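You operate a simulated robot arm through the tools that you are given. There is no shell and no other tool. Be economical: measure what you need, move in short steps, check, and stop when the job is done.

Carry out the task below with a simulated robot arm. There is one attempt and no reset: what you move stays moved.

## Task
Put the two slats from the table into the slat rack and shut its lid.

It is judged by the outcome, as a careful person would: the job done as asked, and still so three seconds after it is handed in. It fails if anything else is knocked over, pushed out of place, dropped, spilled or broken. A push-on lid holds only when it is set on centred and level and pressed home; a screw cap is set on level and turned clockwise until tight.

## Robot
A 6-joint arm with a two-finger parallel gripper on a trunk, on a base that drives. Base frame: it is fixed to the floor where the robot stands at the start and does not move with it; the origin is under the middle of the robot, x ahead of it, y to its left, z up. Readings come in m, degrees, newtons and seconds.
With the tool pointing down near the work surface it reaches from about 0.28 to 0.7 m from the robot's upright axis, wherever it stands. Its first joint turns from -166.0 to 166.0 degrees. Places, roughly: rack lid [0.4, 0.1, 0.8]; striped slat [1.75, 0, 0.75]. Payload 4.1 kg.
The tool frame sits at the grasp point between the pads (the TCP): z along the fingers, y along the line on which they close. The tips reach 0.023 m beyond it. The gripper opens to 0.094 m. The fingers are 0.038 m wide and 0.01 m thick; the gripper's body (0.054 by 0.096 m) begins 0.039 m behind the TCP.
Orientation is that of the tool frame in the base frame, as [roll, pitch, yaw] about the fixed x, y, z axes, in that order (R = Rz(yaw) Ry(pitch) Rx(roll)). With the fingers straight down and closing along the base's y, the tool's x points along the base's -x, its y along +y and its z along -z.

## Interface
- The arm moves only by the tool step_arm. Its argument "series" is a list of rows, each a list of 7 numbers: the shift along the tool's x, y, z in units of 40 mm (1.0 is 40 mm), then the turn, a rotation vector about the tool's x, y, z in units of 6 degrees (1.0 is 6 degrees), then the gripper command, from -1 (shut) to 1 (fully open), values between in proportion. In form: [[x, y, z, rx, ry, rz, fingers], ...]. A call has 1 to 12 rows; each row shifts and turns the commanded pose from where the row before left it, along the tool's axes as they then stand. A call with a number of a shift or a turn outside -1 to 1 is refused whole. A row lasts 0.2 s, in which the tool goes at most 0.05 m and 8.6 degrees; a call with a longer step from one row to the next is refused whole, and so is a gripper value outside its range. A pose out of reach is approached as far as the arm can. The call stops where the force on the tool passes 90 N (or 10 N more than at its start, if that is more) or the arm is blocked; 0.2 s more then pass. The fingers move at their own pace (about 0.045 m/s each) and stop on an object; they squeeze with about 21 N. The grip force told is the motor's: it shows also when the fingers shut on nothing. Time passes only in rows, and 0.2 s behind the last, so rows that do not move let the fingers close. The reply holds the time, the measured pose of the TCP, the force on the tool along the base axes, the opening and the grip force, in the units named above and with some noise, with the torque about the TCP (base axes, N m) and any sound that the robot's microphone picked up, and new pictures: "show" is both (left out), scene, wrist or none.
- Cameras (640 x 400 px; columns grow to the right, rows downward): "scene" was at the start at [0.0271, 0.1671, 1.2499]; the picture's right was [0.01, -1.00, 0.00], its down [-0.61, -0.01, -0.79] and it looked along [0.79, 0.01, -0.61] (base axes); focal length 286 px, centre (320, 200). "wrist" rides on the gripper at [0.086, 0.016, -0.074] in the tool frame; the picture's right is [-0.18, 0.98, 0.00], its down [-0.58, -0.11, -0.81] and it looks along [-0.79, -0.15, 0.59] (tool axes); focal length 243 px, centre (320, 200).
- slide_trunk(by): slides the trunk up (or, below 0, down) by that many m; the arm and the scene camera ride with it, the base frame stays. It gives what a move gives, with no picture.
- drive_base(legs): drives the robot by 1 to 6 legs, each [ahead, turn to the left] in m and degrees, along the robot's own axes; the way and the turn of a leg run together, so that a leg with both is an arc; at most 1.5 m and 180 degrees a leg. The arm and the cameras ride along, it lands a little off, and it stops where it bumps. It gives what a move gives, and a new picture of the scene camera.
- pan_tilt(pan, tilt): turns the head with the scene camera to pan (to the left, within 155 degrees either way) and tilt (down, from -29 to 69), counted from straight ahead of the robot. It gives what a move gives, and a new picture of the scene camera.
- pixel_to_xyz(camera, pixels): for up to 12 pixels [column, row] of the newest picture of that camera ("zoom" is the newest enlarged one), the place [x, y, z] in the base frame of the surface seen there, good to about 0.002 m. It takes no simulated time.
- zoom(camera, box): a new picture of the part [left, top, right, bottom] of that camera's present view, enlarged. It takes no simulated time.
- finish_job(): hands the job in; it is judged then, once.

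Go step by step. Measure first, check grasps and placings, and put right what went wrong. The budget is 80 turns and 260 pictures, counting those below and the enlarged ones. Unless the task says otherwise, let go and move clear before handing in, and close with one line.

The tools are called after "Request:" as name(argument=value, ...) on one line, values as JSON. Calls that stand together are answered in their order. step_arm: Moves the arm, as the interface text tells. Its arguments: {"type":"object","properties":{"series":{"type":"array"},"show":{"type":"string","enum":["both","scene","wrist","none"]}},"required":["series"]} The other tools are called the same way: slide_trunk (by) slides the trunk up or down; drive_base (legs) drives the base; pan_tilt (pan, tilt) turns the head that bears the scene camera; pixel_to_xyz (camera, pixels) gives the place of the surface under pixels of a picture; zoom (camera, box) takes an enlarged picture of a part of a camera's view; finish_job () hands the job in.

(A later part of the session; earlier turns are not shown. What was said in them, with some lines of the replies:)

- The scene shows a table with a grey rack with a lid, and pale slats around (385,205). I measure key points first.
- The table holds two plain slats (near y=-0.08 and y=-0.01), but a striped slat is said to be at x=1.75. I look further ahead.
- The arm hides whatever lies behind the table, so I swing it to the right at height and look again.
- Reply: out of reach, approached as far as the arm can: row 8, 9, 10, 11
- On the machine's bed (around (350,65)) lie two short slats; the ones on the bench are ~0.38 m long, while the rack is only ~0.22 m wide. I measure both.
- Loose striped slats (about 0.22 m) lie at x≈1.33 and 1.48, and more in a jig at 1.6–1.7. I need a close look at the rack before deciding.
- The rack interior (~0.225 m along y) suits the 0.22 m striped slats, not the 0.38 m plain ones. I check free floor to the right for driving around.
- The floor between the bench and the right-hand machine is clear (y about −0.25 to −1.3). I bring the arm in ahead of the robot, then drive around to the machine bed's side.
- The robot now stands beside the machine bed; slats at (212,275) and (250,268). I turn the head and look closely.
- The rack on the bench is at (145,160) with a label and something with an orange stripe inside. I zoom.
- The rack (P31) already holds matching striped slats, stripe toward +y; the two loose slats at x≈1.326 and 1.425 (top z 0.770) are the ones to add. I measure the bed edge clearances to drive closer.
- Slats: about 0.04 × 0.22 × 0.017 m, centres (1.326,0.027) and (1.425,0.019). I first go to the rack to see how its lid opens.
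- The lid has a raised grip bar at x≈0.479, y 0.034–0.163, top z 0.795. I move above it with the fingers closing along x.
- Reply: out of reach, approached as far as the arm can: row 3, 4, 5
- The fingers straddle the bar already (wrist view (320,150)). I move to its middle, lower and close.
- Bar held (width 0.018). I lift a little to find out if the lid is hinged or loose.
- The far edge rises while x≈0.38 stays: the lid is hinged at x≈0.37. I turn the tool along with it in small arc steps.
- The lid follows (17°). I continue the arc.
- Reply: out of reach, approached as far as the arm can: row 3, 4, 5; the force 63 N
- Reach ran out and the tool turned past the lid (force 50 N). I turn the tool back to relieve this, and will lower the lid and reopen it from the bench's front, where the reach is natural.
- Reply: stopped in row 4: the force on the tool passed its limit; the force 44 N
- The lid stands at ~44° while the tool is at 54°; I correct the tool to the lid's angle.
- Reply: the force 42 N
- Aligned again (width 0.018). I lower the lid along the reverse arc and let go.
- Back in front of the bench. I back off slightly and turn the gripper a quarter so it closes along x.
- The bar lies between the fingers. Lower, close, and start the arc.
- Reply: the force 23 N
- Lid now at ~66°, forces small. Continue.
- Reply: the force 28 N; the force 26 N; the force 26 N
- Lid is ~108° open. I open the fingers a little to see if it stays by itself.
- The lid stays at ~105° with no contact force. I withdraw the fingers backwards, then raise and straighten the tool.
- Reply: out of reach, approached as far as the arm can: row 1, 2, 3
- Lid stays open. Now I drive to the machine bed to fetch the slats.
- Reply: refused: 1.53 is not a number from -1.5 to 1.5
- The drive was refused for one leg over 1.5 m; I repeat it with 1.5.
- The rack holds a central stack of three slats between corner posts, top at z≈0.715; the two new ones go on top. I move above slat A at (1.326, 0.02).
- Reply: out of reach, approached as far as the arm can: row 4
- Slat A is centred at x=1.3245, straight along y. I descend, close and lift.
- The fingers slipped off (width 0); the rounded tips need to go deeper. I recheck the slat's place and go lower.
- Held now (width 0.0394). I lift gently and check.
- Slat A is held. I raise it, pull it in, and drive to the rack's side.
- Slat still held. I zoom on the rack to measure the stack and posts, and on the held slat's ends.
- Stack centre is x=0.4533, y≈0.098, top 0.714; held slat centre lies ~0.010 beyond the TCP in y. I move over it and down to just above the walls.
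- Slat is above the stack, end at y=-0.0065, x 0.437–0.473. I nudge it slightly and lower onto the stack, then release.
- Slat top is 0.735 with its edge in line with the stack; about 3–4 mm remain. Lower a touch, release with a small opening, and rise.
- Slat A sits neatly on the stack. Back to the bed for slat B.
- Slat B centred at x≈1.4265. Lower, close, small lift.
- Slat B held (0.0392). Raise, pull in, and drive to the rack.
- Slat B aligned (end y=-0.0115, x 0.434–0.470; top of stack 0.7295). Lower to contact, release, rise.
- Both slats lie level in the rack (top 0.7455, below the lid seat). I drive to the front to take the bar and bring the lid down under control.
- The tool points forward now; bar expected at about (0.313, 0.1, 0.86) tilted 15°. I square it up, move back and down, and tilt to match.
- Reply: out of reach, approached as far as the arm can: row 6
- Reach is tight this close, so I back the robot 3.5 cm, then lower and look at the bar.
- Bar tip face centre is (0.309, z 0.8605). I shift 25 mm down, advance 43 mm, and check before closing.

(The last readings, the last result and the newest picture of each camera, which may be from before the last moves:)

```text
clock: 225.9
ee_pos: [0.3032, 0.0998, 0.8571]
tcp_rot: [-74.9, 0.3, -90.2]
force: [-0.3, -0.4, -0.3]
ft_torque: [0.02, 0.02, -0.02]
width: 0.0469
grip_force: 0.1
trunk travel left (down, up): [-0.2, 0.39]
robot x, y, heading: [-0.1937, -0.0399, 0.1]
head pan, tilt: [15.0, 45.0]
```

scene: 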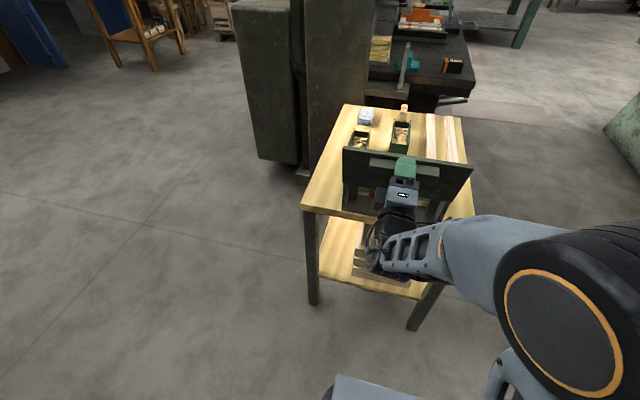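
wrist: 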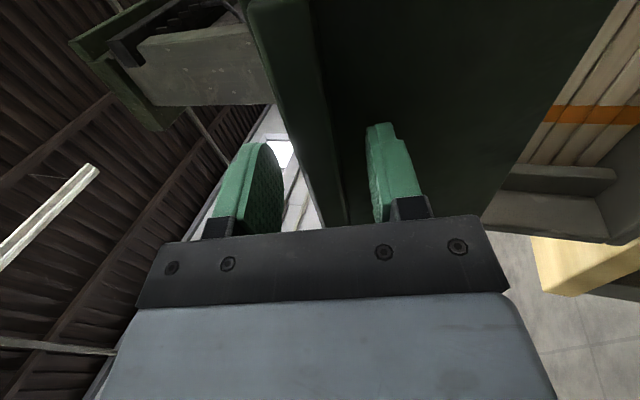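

Bar sits between the fingers. Close and begin the closing arc.

Request:
step_arm(series=[[0, 0, 0, 0, 0, 0, -1], [0, 0, 0, 0, 0, 0, -1], [0, 0, 0, 0, 0, 0, -1], [0, -0.09, 0.283, -1, 0, 0, -1], [0, -0.09, 0.283, -1, 0, 0, -1], [0, -0.09, 0.283, -1, 0, 0, -1]], show="scene")

```text
clock: 227.3
ee_pos: [0.3346, 0.0993, 0.8724]
tcp_rot: [-93.1, 0.3, -90.1]
force: [5.1, 3.5, -10.8]
ft_torque: [-1.3, -0.34, -1.05]
width: 0.0177
grip_force: 45.3
trunk travel left (down, up): [-0.2, 0.39]
robot x, y, heading: [-0.1906, -0.0395, -0.2]
head pan, tilt: [15.0, 45.0]
```

scene: 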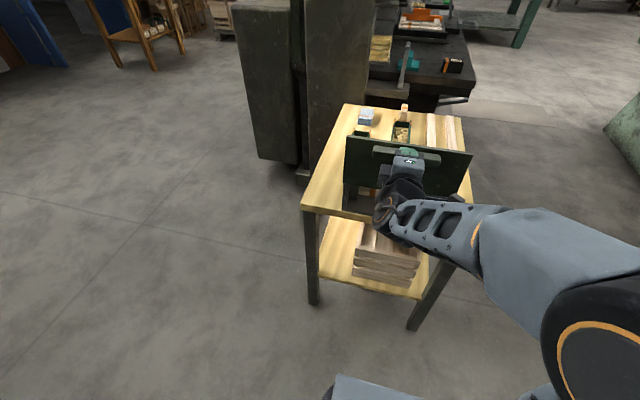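

Lid at 87°, forces small. Continue.

Request:
step_arm(series=[[0, -0.06, 0.283, -1, 0, 0, -1], [0, -0.08, 0.283, -1, 0, 0, -1], [0, -0.09, 0.283, -1, 0, 0, -1], [0, -0.09, 0.283, -1, 0, 0, -1]], show="scene")

```text
clock: 228.3
ee_pos: [0.3823, 0.1002, 0.8753]
tcp_rot: [-117.0, 0.4, -89.9]
force: [6.5, 8.9, -11.0]
ft_torque: [-1.07, -0.83, -0.52]
width: 0.0181
grip_force: 44.9
trunk travel left (down, up): [-0.2, 0.39]
robot x, y, heading: [-0.19, -0.0402, 0.1]
head pan, tilt: [15.0, 45.0]
```

scene: 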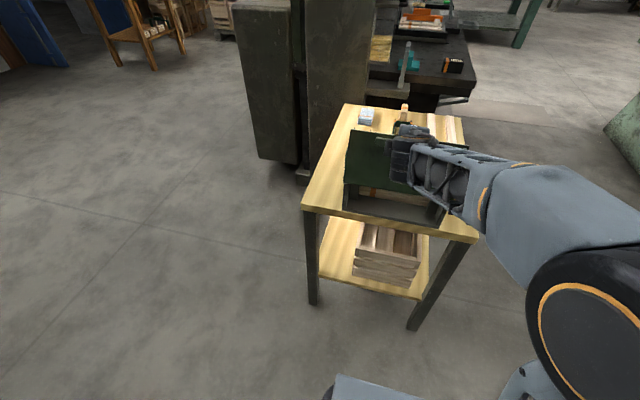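

Request:
step_arm(series=[[0, -0.09, 0.283, -1, 0, 0, -1], [0, -0.09, 0.283, -1, 0, 0, -1], [0, -0.09, 0.283, -1, 0, 0, -1], [0, -0.09, 0.283, -1, 0, 0, -1]], show="scene")

```text
clock: 229.3
ee_pos: [0.4279, 0.1008, 0.8613]
tcp_rot: [-141.0, 0.3, -90.0]
force: [3.8, 10.4, -11.1]
ft_torque: [-1.35, -0.86, 0.49]
width: 0.0178
grip_force: 45.2
trunk travel left (down, up): [-0.2, 0.39]
robot x, y, heading: [-0.1921, -0.0395, -0.1]
head pan, tilt: [15.0, 45.0]
```

scene: 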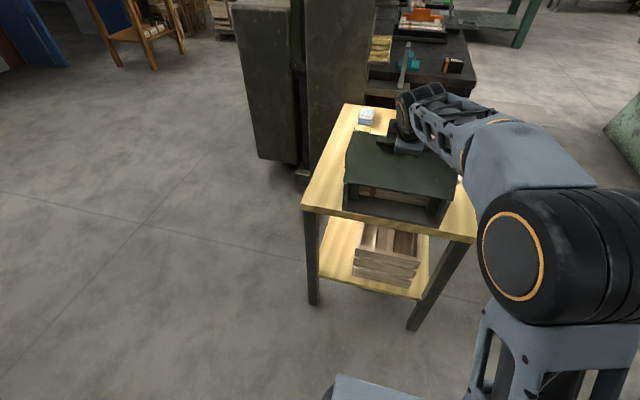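

Lid at 39°, going well. Continue to about 9°.

Request:
step_arm(series=[[0, -0.09, 0.283, -1, 0, 0, -1], [0, -0.09, 0.283, -1, 0, 0, -1], [0, -0.09, 0.283, -1, 0, 0, -1], [0, -0.09, 0.283, -1, 0, 0, -1], [0, -0.09, 0.283, -1, 0, 0, -1]], show="scene")

```text
clock: 230.5
ee_pos: [0.47, 0.1003, 0.8196]
tcp_rot: [-170.5, 0.5, -90.1]
force: [21.2, 11.1, -1.5]
ft_torque: [0.21, -1.19, 1.14]
width: 0.0182
grip_force: 45.1
trunk travel left (down, up): [-0.2, 0.39]
robot x, y, heading: [-0.1938, -0.0424, 0.1]
head pan, tilt: [15.0, 45.0]
```

scene: 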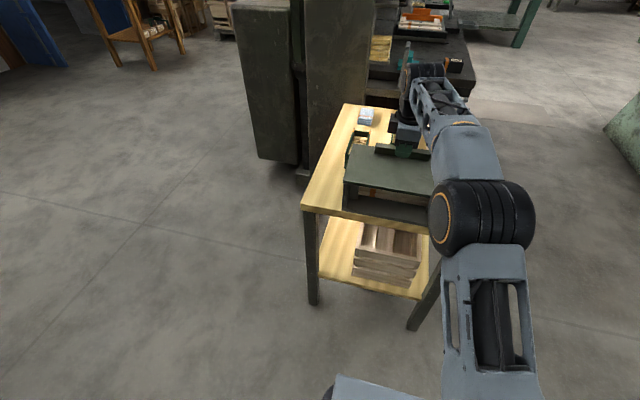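

Request:
step_arm(series=[[0, -0.2, 0.283, -1, 0, 0, -1], [0, -0.1, 0.16, -0.58, 0, 0, -1]], show="scene")

Request:
zoom(camera="scene", box=[330, 120, 470, 240])

Request:
pixel_to_xyz(camera="zoom", pixels=[[190, 200], [180, 120], [330, 210], [250, 130], [300, 160]])

```text
clock: 231.2
ee_pos: [0.4772, 0.0995, 0.8053]
tcp_rot: [-177.7, 0.9, -90.1]
force: [25.5, 6.4, 3.5]
ft_torque: [-0.63, -0.86, 0.68]
width: 0.018
grip_force: 44.6
out of reach, approached as far as the arm can: row 2
trunk travel left (down, up): [-0.2, 0.39]
robot x, y, heading: [-0.1873, -0.0423, -0.1]
head pan, tilt: [15.0, 45.0]
stopped in row 2: the force on the tool passed its limit (the readings are from after the stop); the commanded pose is now the measured one
```

scene: 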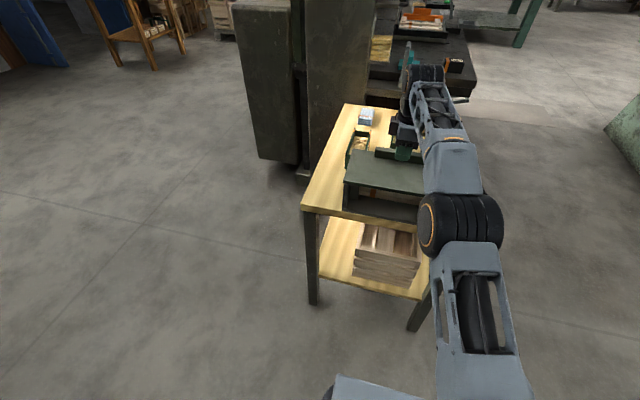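

```text
3.33 times, centred on (400, 180) of scene
```

zoom: 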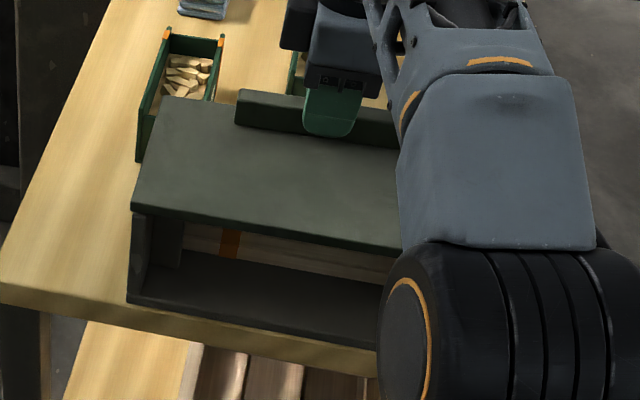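

```text
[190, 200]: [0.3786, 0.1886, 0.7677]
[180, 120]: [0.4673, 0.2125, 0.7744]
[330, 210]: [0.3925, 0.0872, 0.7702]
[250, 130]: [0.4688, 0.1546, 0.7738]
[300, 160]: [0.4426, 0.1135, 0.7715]
```

The lid is ~4° from closed and the arm at its reach limit. I let go (a few mm) and rise.

Request:
step_arm(series=[[0, 0, 0, 0, 0, 0, -0.5], [0, 0, 0, 0, 0, 0, 0], [0, 0, 0, 0, 0, 0, 0], [0, 0, -0.5, 0, 0, 0, 0], [0, 0.3, -0.7, 0, 0, 0, 0]], show="both")

Request:
zoom(camera="scene", box=[330, 120, 470, 240])

Request:
pixel_to_xyz(camera="zoom", pixels=[[190, 200], [180, 120], [330, 210], [250, 130], [300, 160], [380, 160]])

```text
clock: 232.4
ee_pos: [0.4568, 0.0964, 0.8516]
tcp_rot: [-178.1, 0.9, -90.0]
force: [0.0, 0.0, 0.2]
ft_torque: [-0.01, 0.03, -0.05]
width: 0.0469
grip_force: 0.0
out of reach, approached as far as the arm can: row 4
trunk travel left (down, up): [-0.2, 0.39]
robot x, y, heading: [-0.1893, -0.0388, 0.1]
head pan, tilt: [15.0, 45.0]
```

scene: 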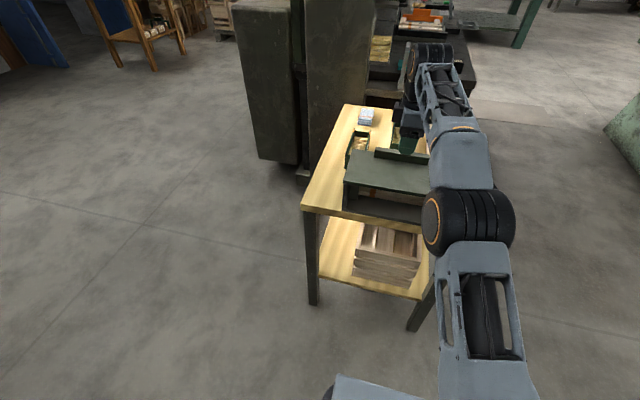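
wrist: 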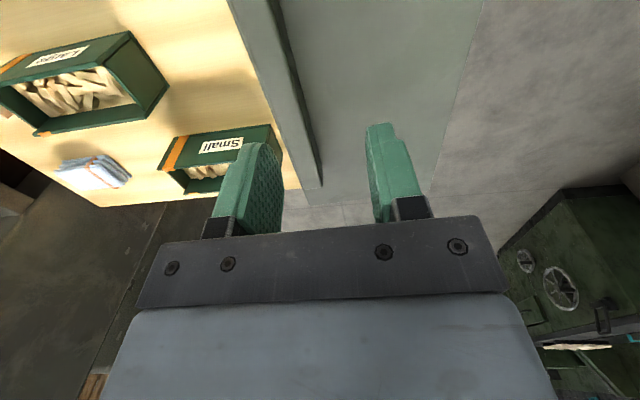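

```text
3.33 times, centred on (400, 180) of scene
```

zoom: 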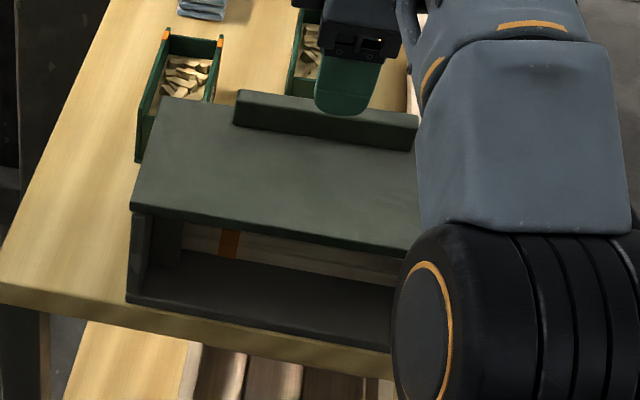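

```text
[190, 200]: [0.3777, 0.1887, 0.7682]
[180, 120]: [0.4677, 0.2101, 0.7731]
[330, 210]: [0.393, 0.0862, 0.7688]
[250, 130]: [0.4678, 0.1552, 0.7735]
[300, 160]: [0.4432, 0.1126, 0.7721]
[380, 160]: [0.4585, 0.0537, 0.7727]
```

The hinge is stiff: the lid stays ~3° open. I close the fingers and press the lid down beside the bar at x≈0.452.

Request:
step_arm(series=[[0, 0.12, 0.3, 0, 0, 0, -1], [0, 0, 0.4, 0, 0, 0, -1], [0, 0, 0, 0, 0, 0, -1], [0, 0, 0, 0, 0, 0, -1], [0, 0, 0.4, 0, 0, 0, -1], [0, 0, 0.2, 0, 0, 0, -1], [0, 0, 0.15, 0, 0, 0, -1], [0, 0, 0.1, 0, 0, 0, -1]], show="both")

Request:
zoom(camera="scene", box=[330, 120, 470, 240])

Request:
pixel_to_xyz(camera="zoom", pixels=[[190, 200], [180, 120], [330, 210], [220, 130], [250, 160]])

```text
clock: 234.2
ee_pos: [0.4541, 0.0973, 0.7889]
tcp_rot: [-178.0, 1.0, -90.1]
force: [0.8, 0.0, -0.7]
ft_torque: [0.01, 0.0, 0.0]
width: 0.0
grip_force: 21.3
trunk travel left (down, up): [-0.2, 0.39]
robot x, y, heading: [-0.1858, -0.0415, 0.2]
head pan, tilt: [15.0, 45.0]
```

scene: 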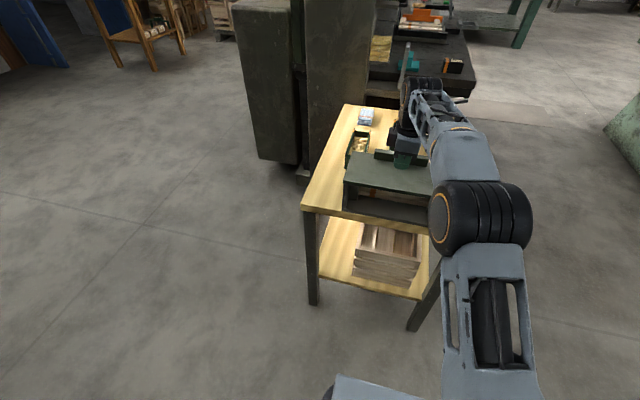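
wrist: 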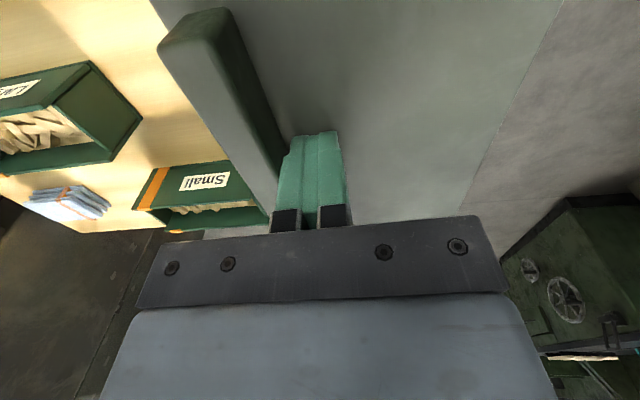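

```text
3.33 times, centred on (400, 180) of scene
```

zoom: 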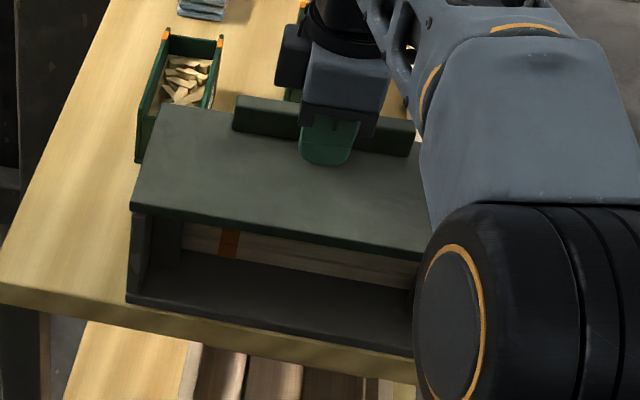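

```text
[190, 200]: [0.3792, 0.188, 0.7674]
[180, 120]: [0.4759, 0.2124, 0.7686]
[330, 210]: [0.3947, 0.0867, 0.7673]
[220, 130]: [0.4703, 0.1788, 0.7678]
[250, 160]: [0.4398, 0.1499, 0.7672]
```

The lid is level now (0.767–0.768 across). I press a bit further to feel it seated, then rise and back away.

Request:
step_arm(series=[[0, 0, 0.06, 0, 0, 0, -1], [0, 0, 0.06, 0, 0, 0, -1]], show="none")

Request:
step_arm(series=[[0, 0, -0.5, 0, 0, 0, -1], [0, 0.5, -0.8, 0, 0, 0, -1], [0, 0.8, -0.8, 0, 0, 0, -1], [0, 0.9, -0.8, 0, 0, 0, -1], [0, 0.9, -0.5, 0, 0, 0, -1]], show="none")

Request:
drive_base(legs=[[-0.25, 0]])

Request:
zoom(camera="scene", box=[300, 80, 480, 230])

```text
clock: 234.8
ee_pos: [0.4534, 0.0977, 0.7873]
tcp_rot: [-177.8, 1.0, -90.1]
force: [2.2, -0.6, 17.7]
ft_torque: [-0.32, 0.11, 0.0]
width: 0.0
grip_force: 20.9
trunk travel left (down, up): [-0.2, 0.39]
robot x, y, heading: [-0.1905, -0.0375, -0.0]
head pan, tilt: [15.0, 45.0]
```

```text
clock: 236.0
ee_pos: [0.326, 0.0968, 0.9168]
tcp_rot: [-178.2, 0.9, -90.1]
force: [0.5, 0.2, -0.5]
ft_torque: [0.01, 0.0, -0.02]
width: 0.0002
grip_force: 21.0
trunk travel left (down, up): [-0.2, 0.39]
robot x, y, heading: [-0.1864, -0.0393, 0.3]
head pan, tilt: [15.0, 45.0]
```

```text
clock: 237.6
ee_pos: [0.0971, 0.1342, 0.9322]
tcp_rot: [-168.8, 1.5, -89.8]
force: [0.3, -1.6, 0.1]
ft_torque: [0.02, 0.03, 0.03]
width: 0.0003
grip_force: 20.9
trunk travel left (down, up): [-0.2, 0.39]
robot x, y, heading: [-0.386, -0.0389, -1.8]
head pan, tilt: [15.0, 45.0]
stopped in leg 1: the robot was blocked; the commanded pose is now the measured one
```

scene: 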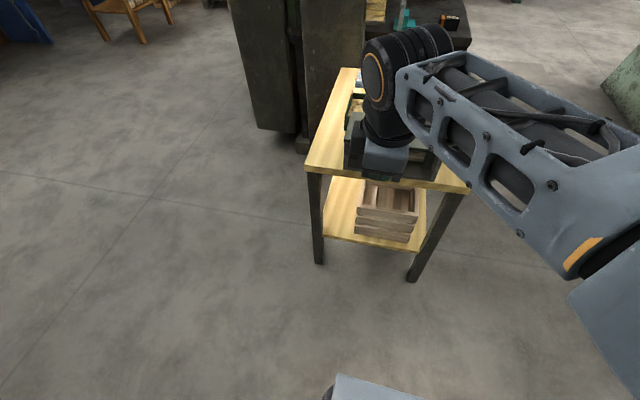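

```text
2.67 times, centred on (390, 155) of scene
5 turns are left
```

zoom: 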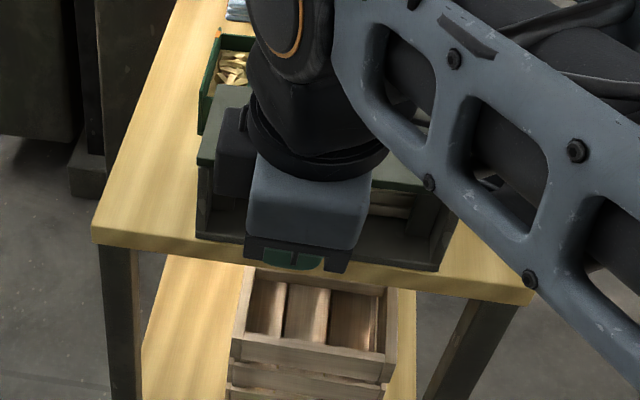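

The lid took an 17.7 N press and stayed; backing off was blocked by something behind. I move forward a little to release it and check behind.

Request:
drive_base(legs=[[0.06, 0]])

Request:
step_arm(series=[[-1, 0, 0, 0, 0, 0, -1], [-1, 0, 0, 0, 0, 0, -1], [-1, 0, 0, 0, 0, 0, -1], [-1, 0, 0, 0, 0, 0, -1]], show="none")

Request:
pan_tilt(pan=-150, tilt=35)

Request:
pan_tilt(pan=150, tilt=35)

Request:
pan_tilt(pan=5, tilt=35)

Request:
zoom(camera="scene", box=[200, 80, 440, 260])

```text
clock: 238.4
ee_pos: [-0.0192, 0.1235, 0.9366]
tcp_rot: [-161.9, -2.7, -89.3]
force: [1.1, -0.2, 0.4]
ft_torque: [0.06, 0.02, 0.03]
width: 0.0
grip_force: 20.7
trunk travel left (down, up): [-0.2, 0.39]
robot x, y, heading: [-0.369, -0.0378, -2.5]
head pan, tilt: [15.0, 45.0]
stopped in leg 1: the robot was blocked; the commanded pose is now the measured one
```

scene: 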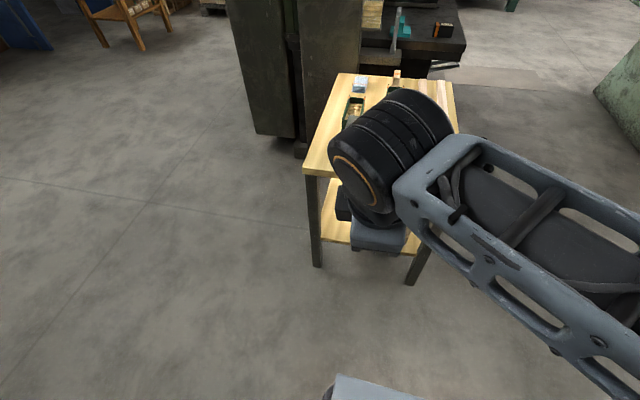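

```text
clock: 238.7
ee_pos: [-0.0629, 0.1105, 0.9491]
tcp_rot: [-156.5, -3.9, -90.9]
force: [-0.3, -0.6, 0.8]
ft_torque: [0.06, 0.05, -0.01]
width: 0.0
grip_force: 21.0
trunk travel left (down, up): [-0.2, 0.39]
robot x, y, heading: [-0.3685, -0.0382, -2.5]
head pan, tilt: [15.0, 45.0]
stopped in row 1: the arm was blocked; the commanded pose is now the measured one
```

```text
clock: 241.2
ee_pos: [-0.0598, 0.1169, 0.9477]
tcp_rot: [-156.9, -4.1, -90.6]
force: [-0.2, -0.1, 0.5]
ft_torque: [0.01, -0.03, -0.02]
width: 0.0001
grip_force: 20.7
trunk travel left (down, up): [-0.2, 0.39]
robot x, y, heading: [-0.3684, -0.0379, -2.6]
head pan, tilt: [-150.0, 35.0]
```

scene: 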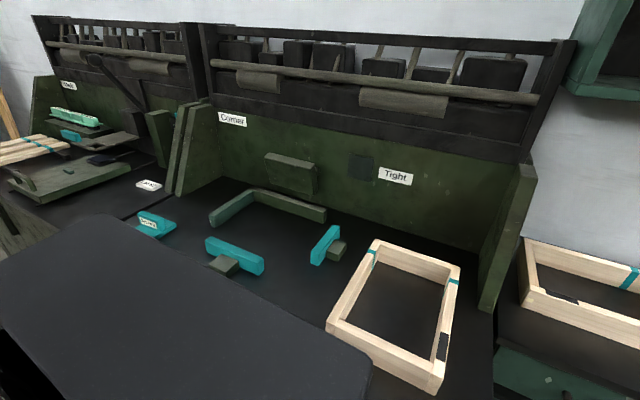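

```text
clock: 245.3
ee_pos: [-0.059, 0.1168, 0.9458]
tcp_rot: [-157.0, -4.3, -90.6]
force: [0.0, -0.6, 0.0]
ft_torque: [-0.01, 0.03, -0.02]
width: 0.0
grip_force: 20.7
trunk travel left (down, up): [-0.2, 0.39]
robot x, y, heading: [-0.3685, -0.0382, -2.1]
head pan, tilt: [150.0, 35.0]
```

scene: 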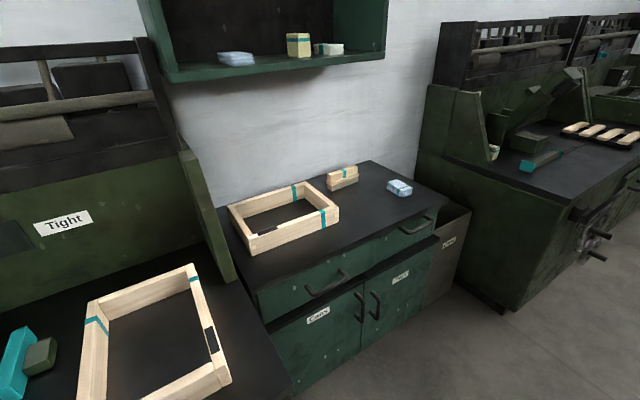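

```text
clock: 247.6
ee_pos: [-0.0575, 0.1176, 0.9451]
tcp_rot: [-157.1, -4.4, -90.7]
force: [-1.0, -0.4, 0.1]
ft_torque: [-0.02, 0.02, 0.0]
width: 0.0003
grip_force: 21.1
trunk travel left (down, up): [-0.2, 0.39]
robot x, y, heading: [-0.3714, -0.0373, -2.2]
head pan, tilt: [5.0, 35.0]
```

scene: 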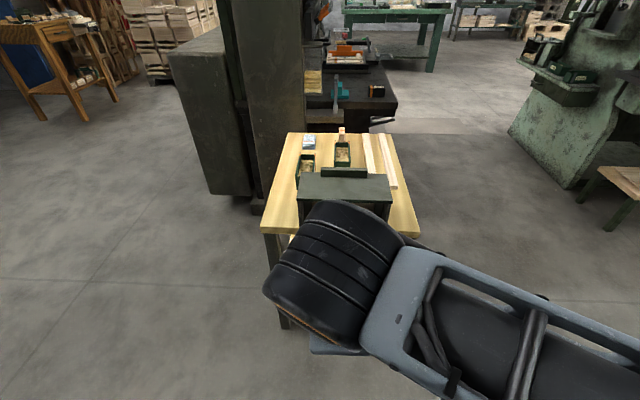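

```text
2.22 times, centred on (320, 170) of scene
4 turns are left
```

zoom: 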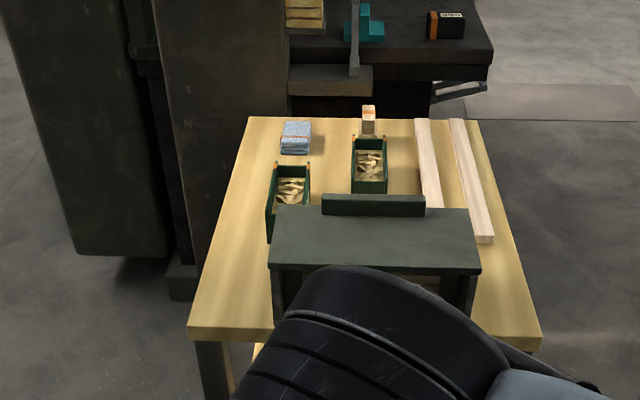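

The rack lid looks shut and the bench is undisturbed; behind is only a fixed machine bench with its parts standing. One last check of the lid's level.

Request:
pixel_to_xyz(camera="zoom", pixels=[[290, 250], [300, 220], [440, 220], [450, 255], [370, 240], [375, 205]])

```text
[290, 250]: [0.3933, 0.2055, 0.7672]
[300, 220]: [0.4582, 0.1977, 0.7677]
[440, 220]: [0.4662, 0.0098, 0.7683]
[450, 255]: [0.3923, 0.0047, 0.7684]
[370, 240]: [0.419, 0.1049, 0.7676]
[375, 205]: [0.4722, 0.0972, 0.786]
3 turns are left
```

The lid is level at z≈0.768 everywhere, as it was when shut at the start, and both slats are inside; I hand in.

Request:
finish_job()

```text
The job is handed in.
```

Both striped slats from the machine table are stacked in the P31 rack, and its lid is shut and level. When I backed away afterwards, the robot bumped the machine bench behind it and was blocked. Nothing there looked knocked over, but I couldn't confirm that nothing shifted.
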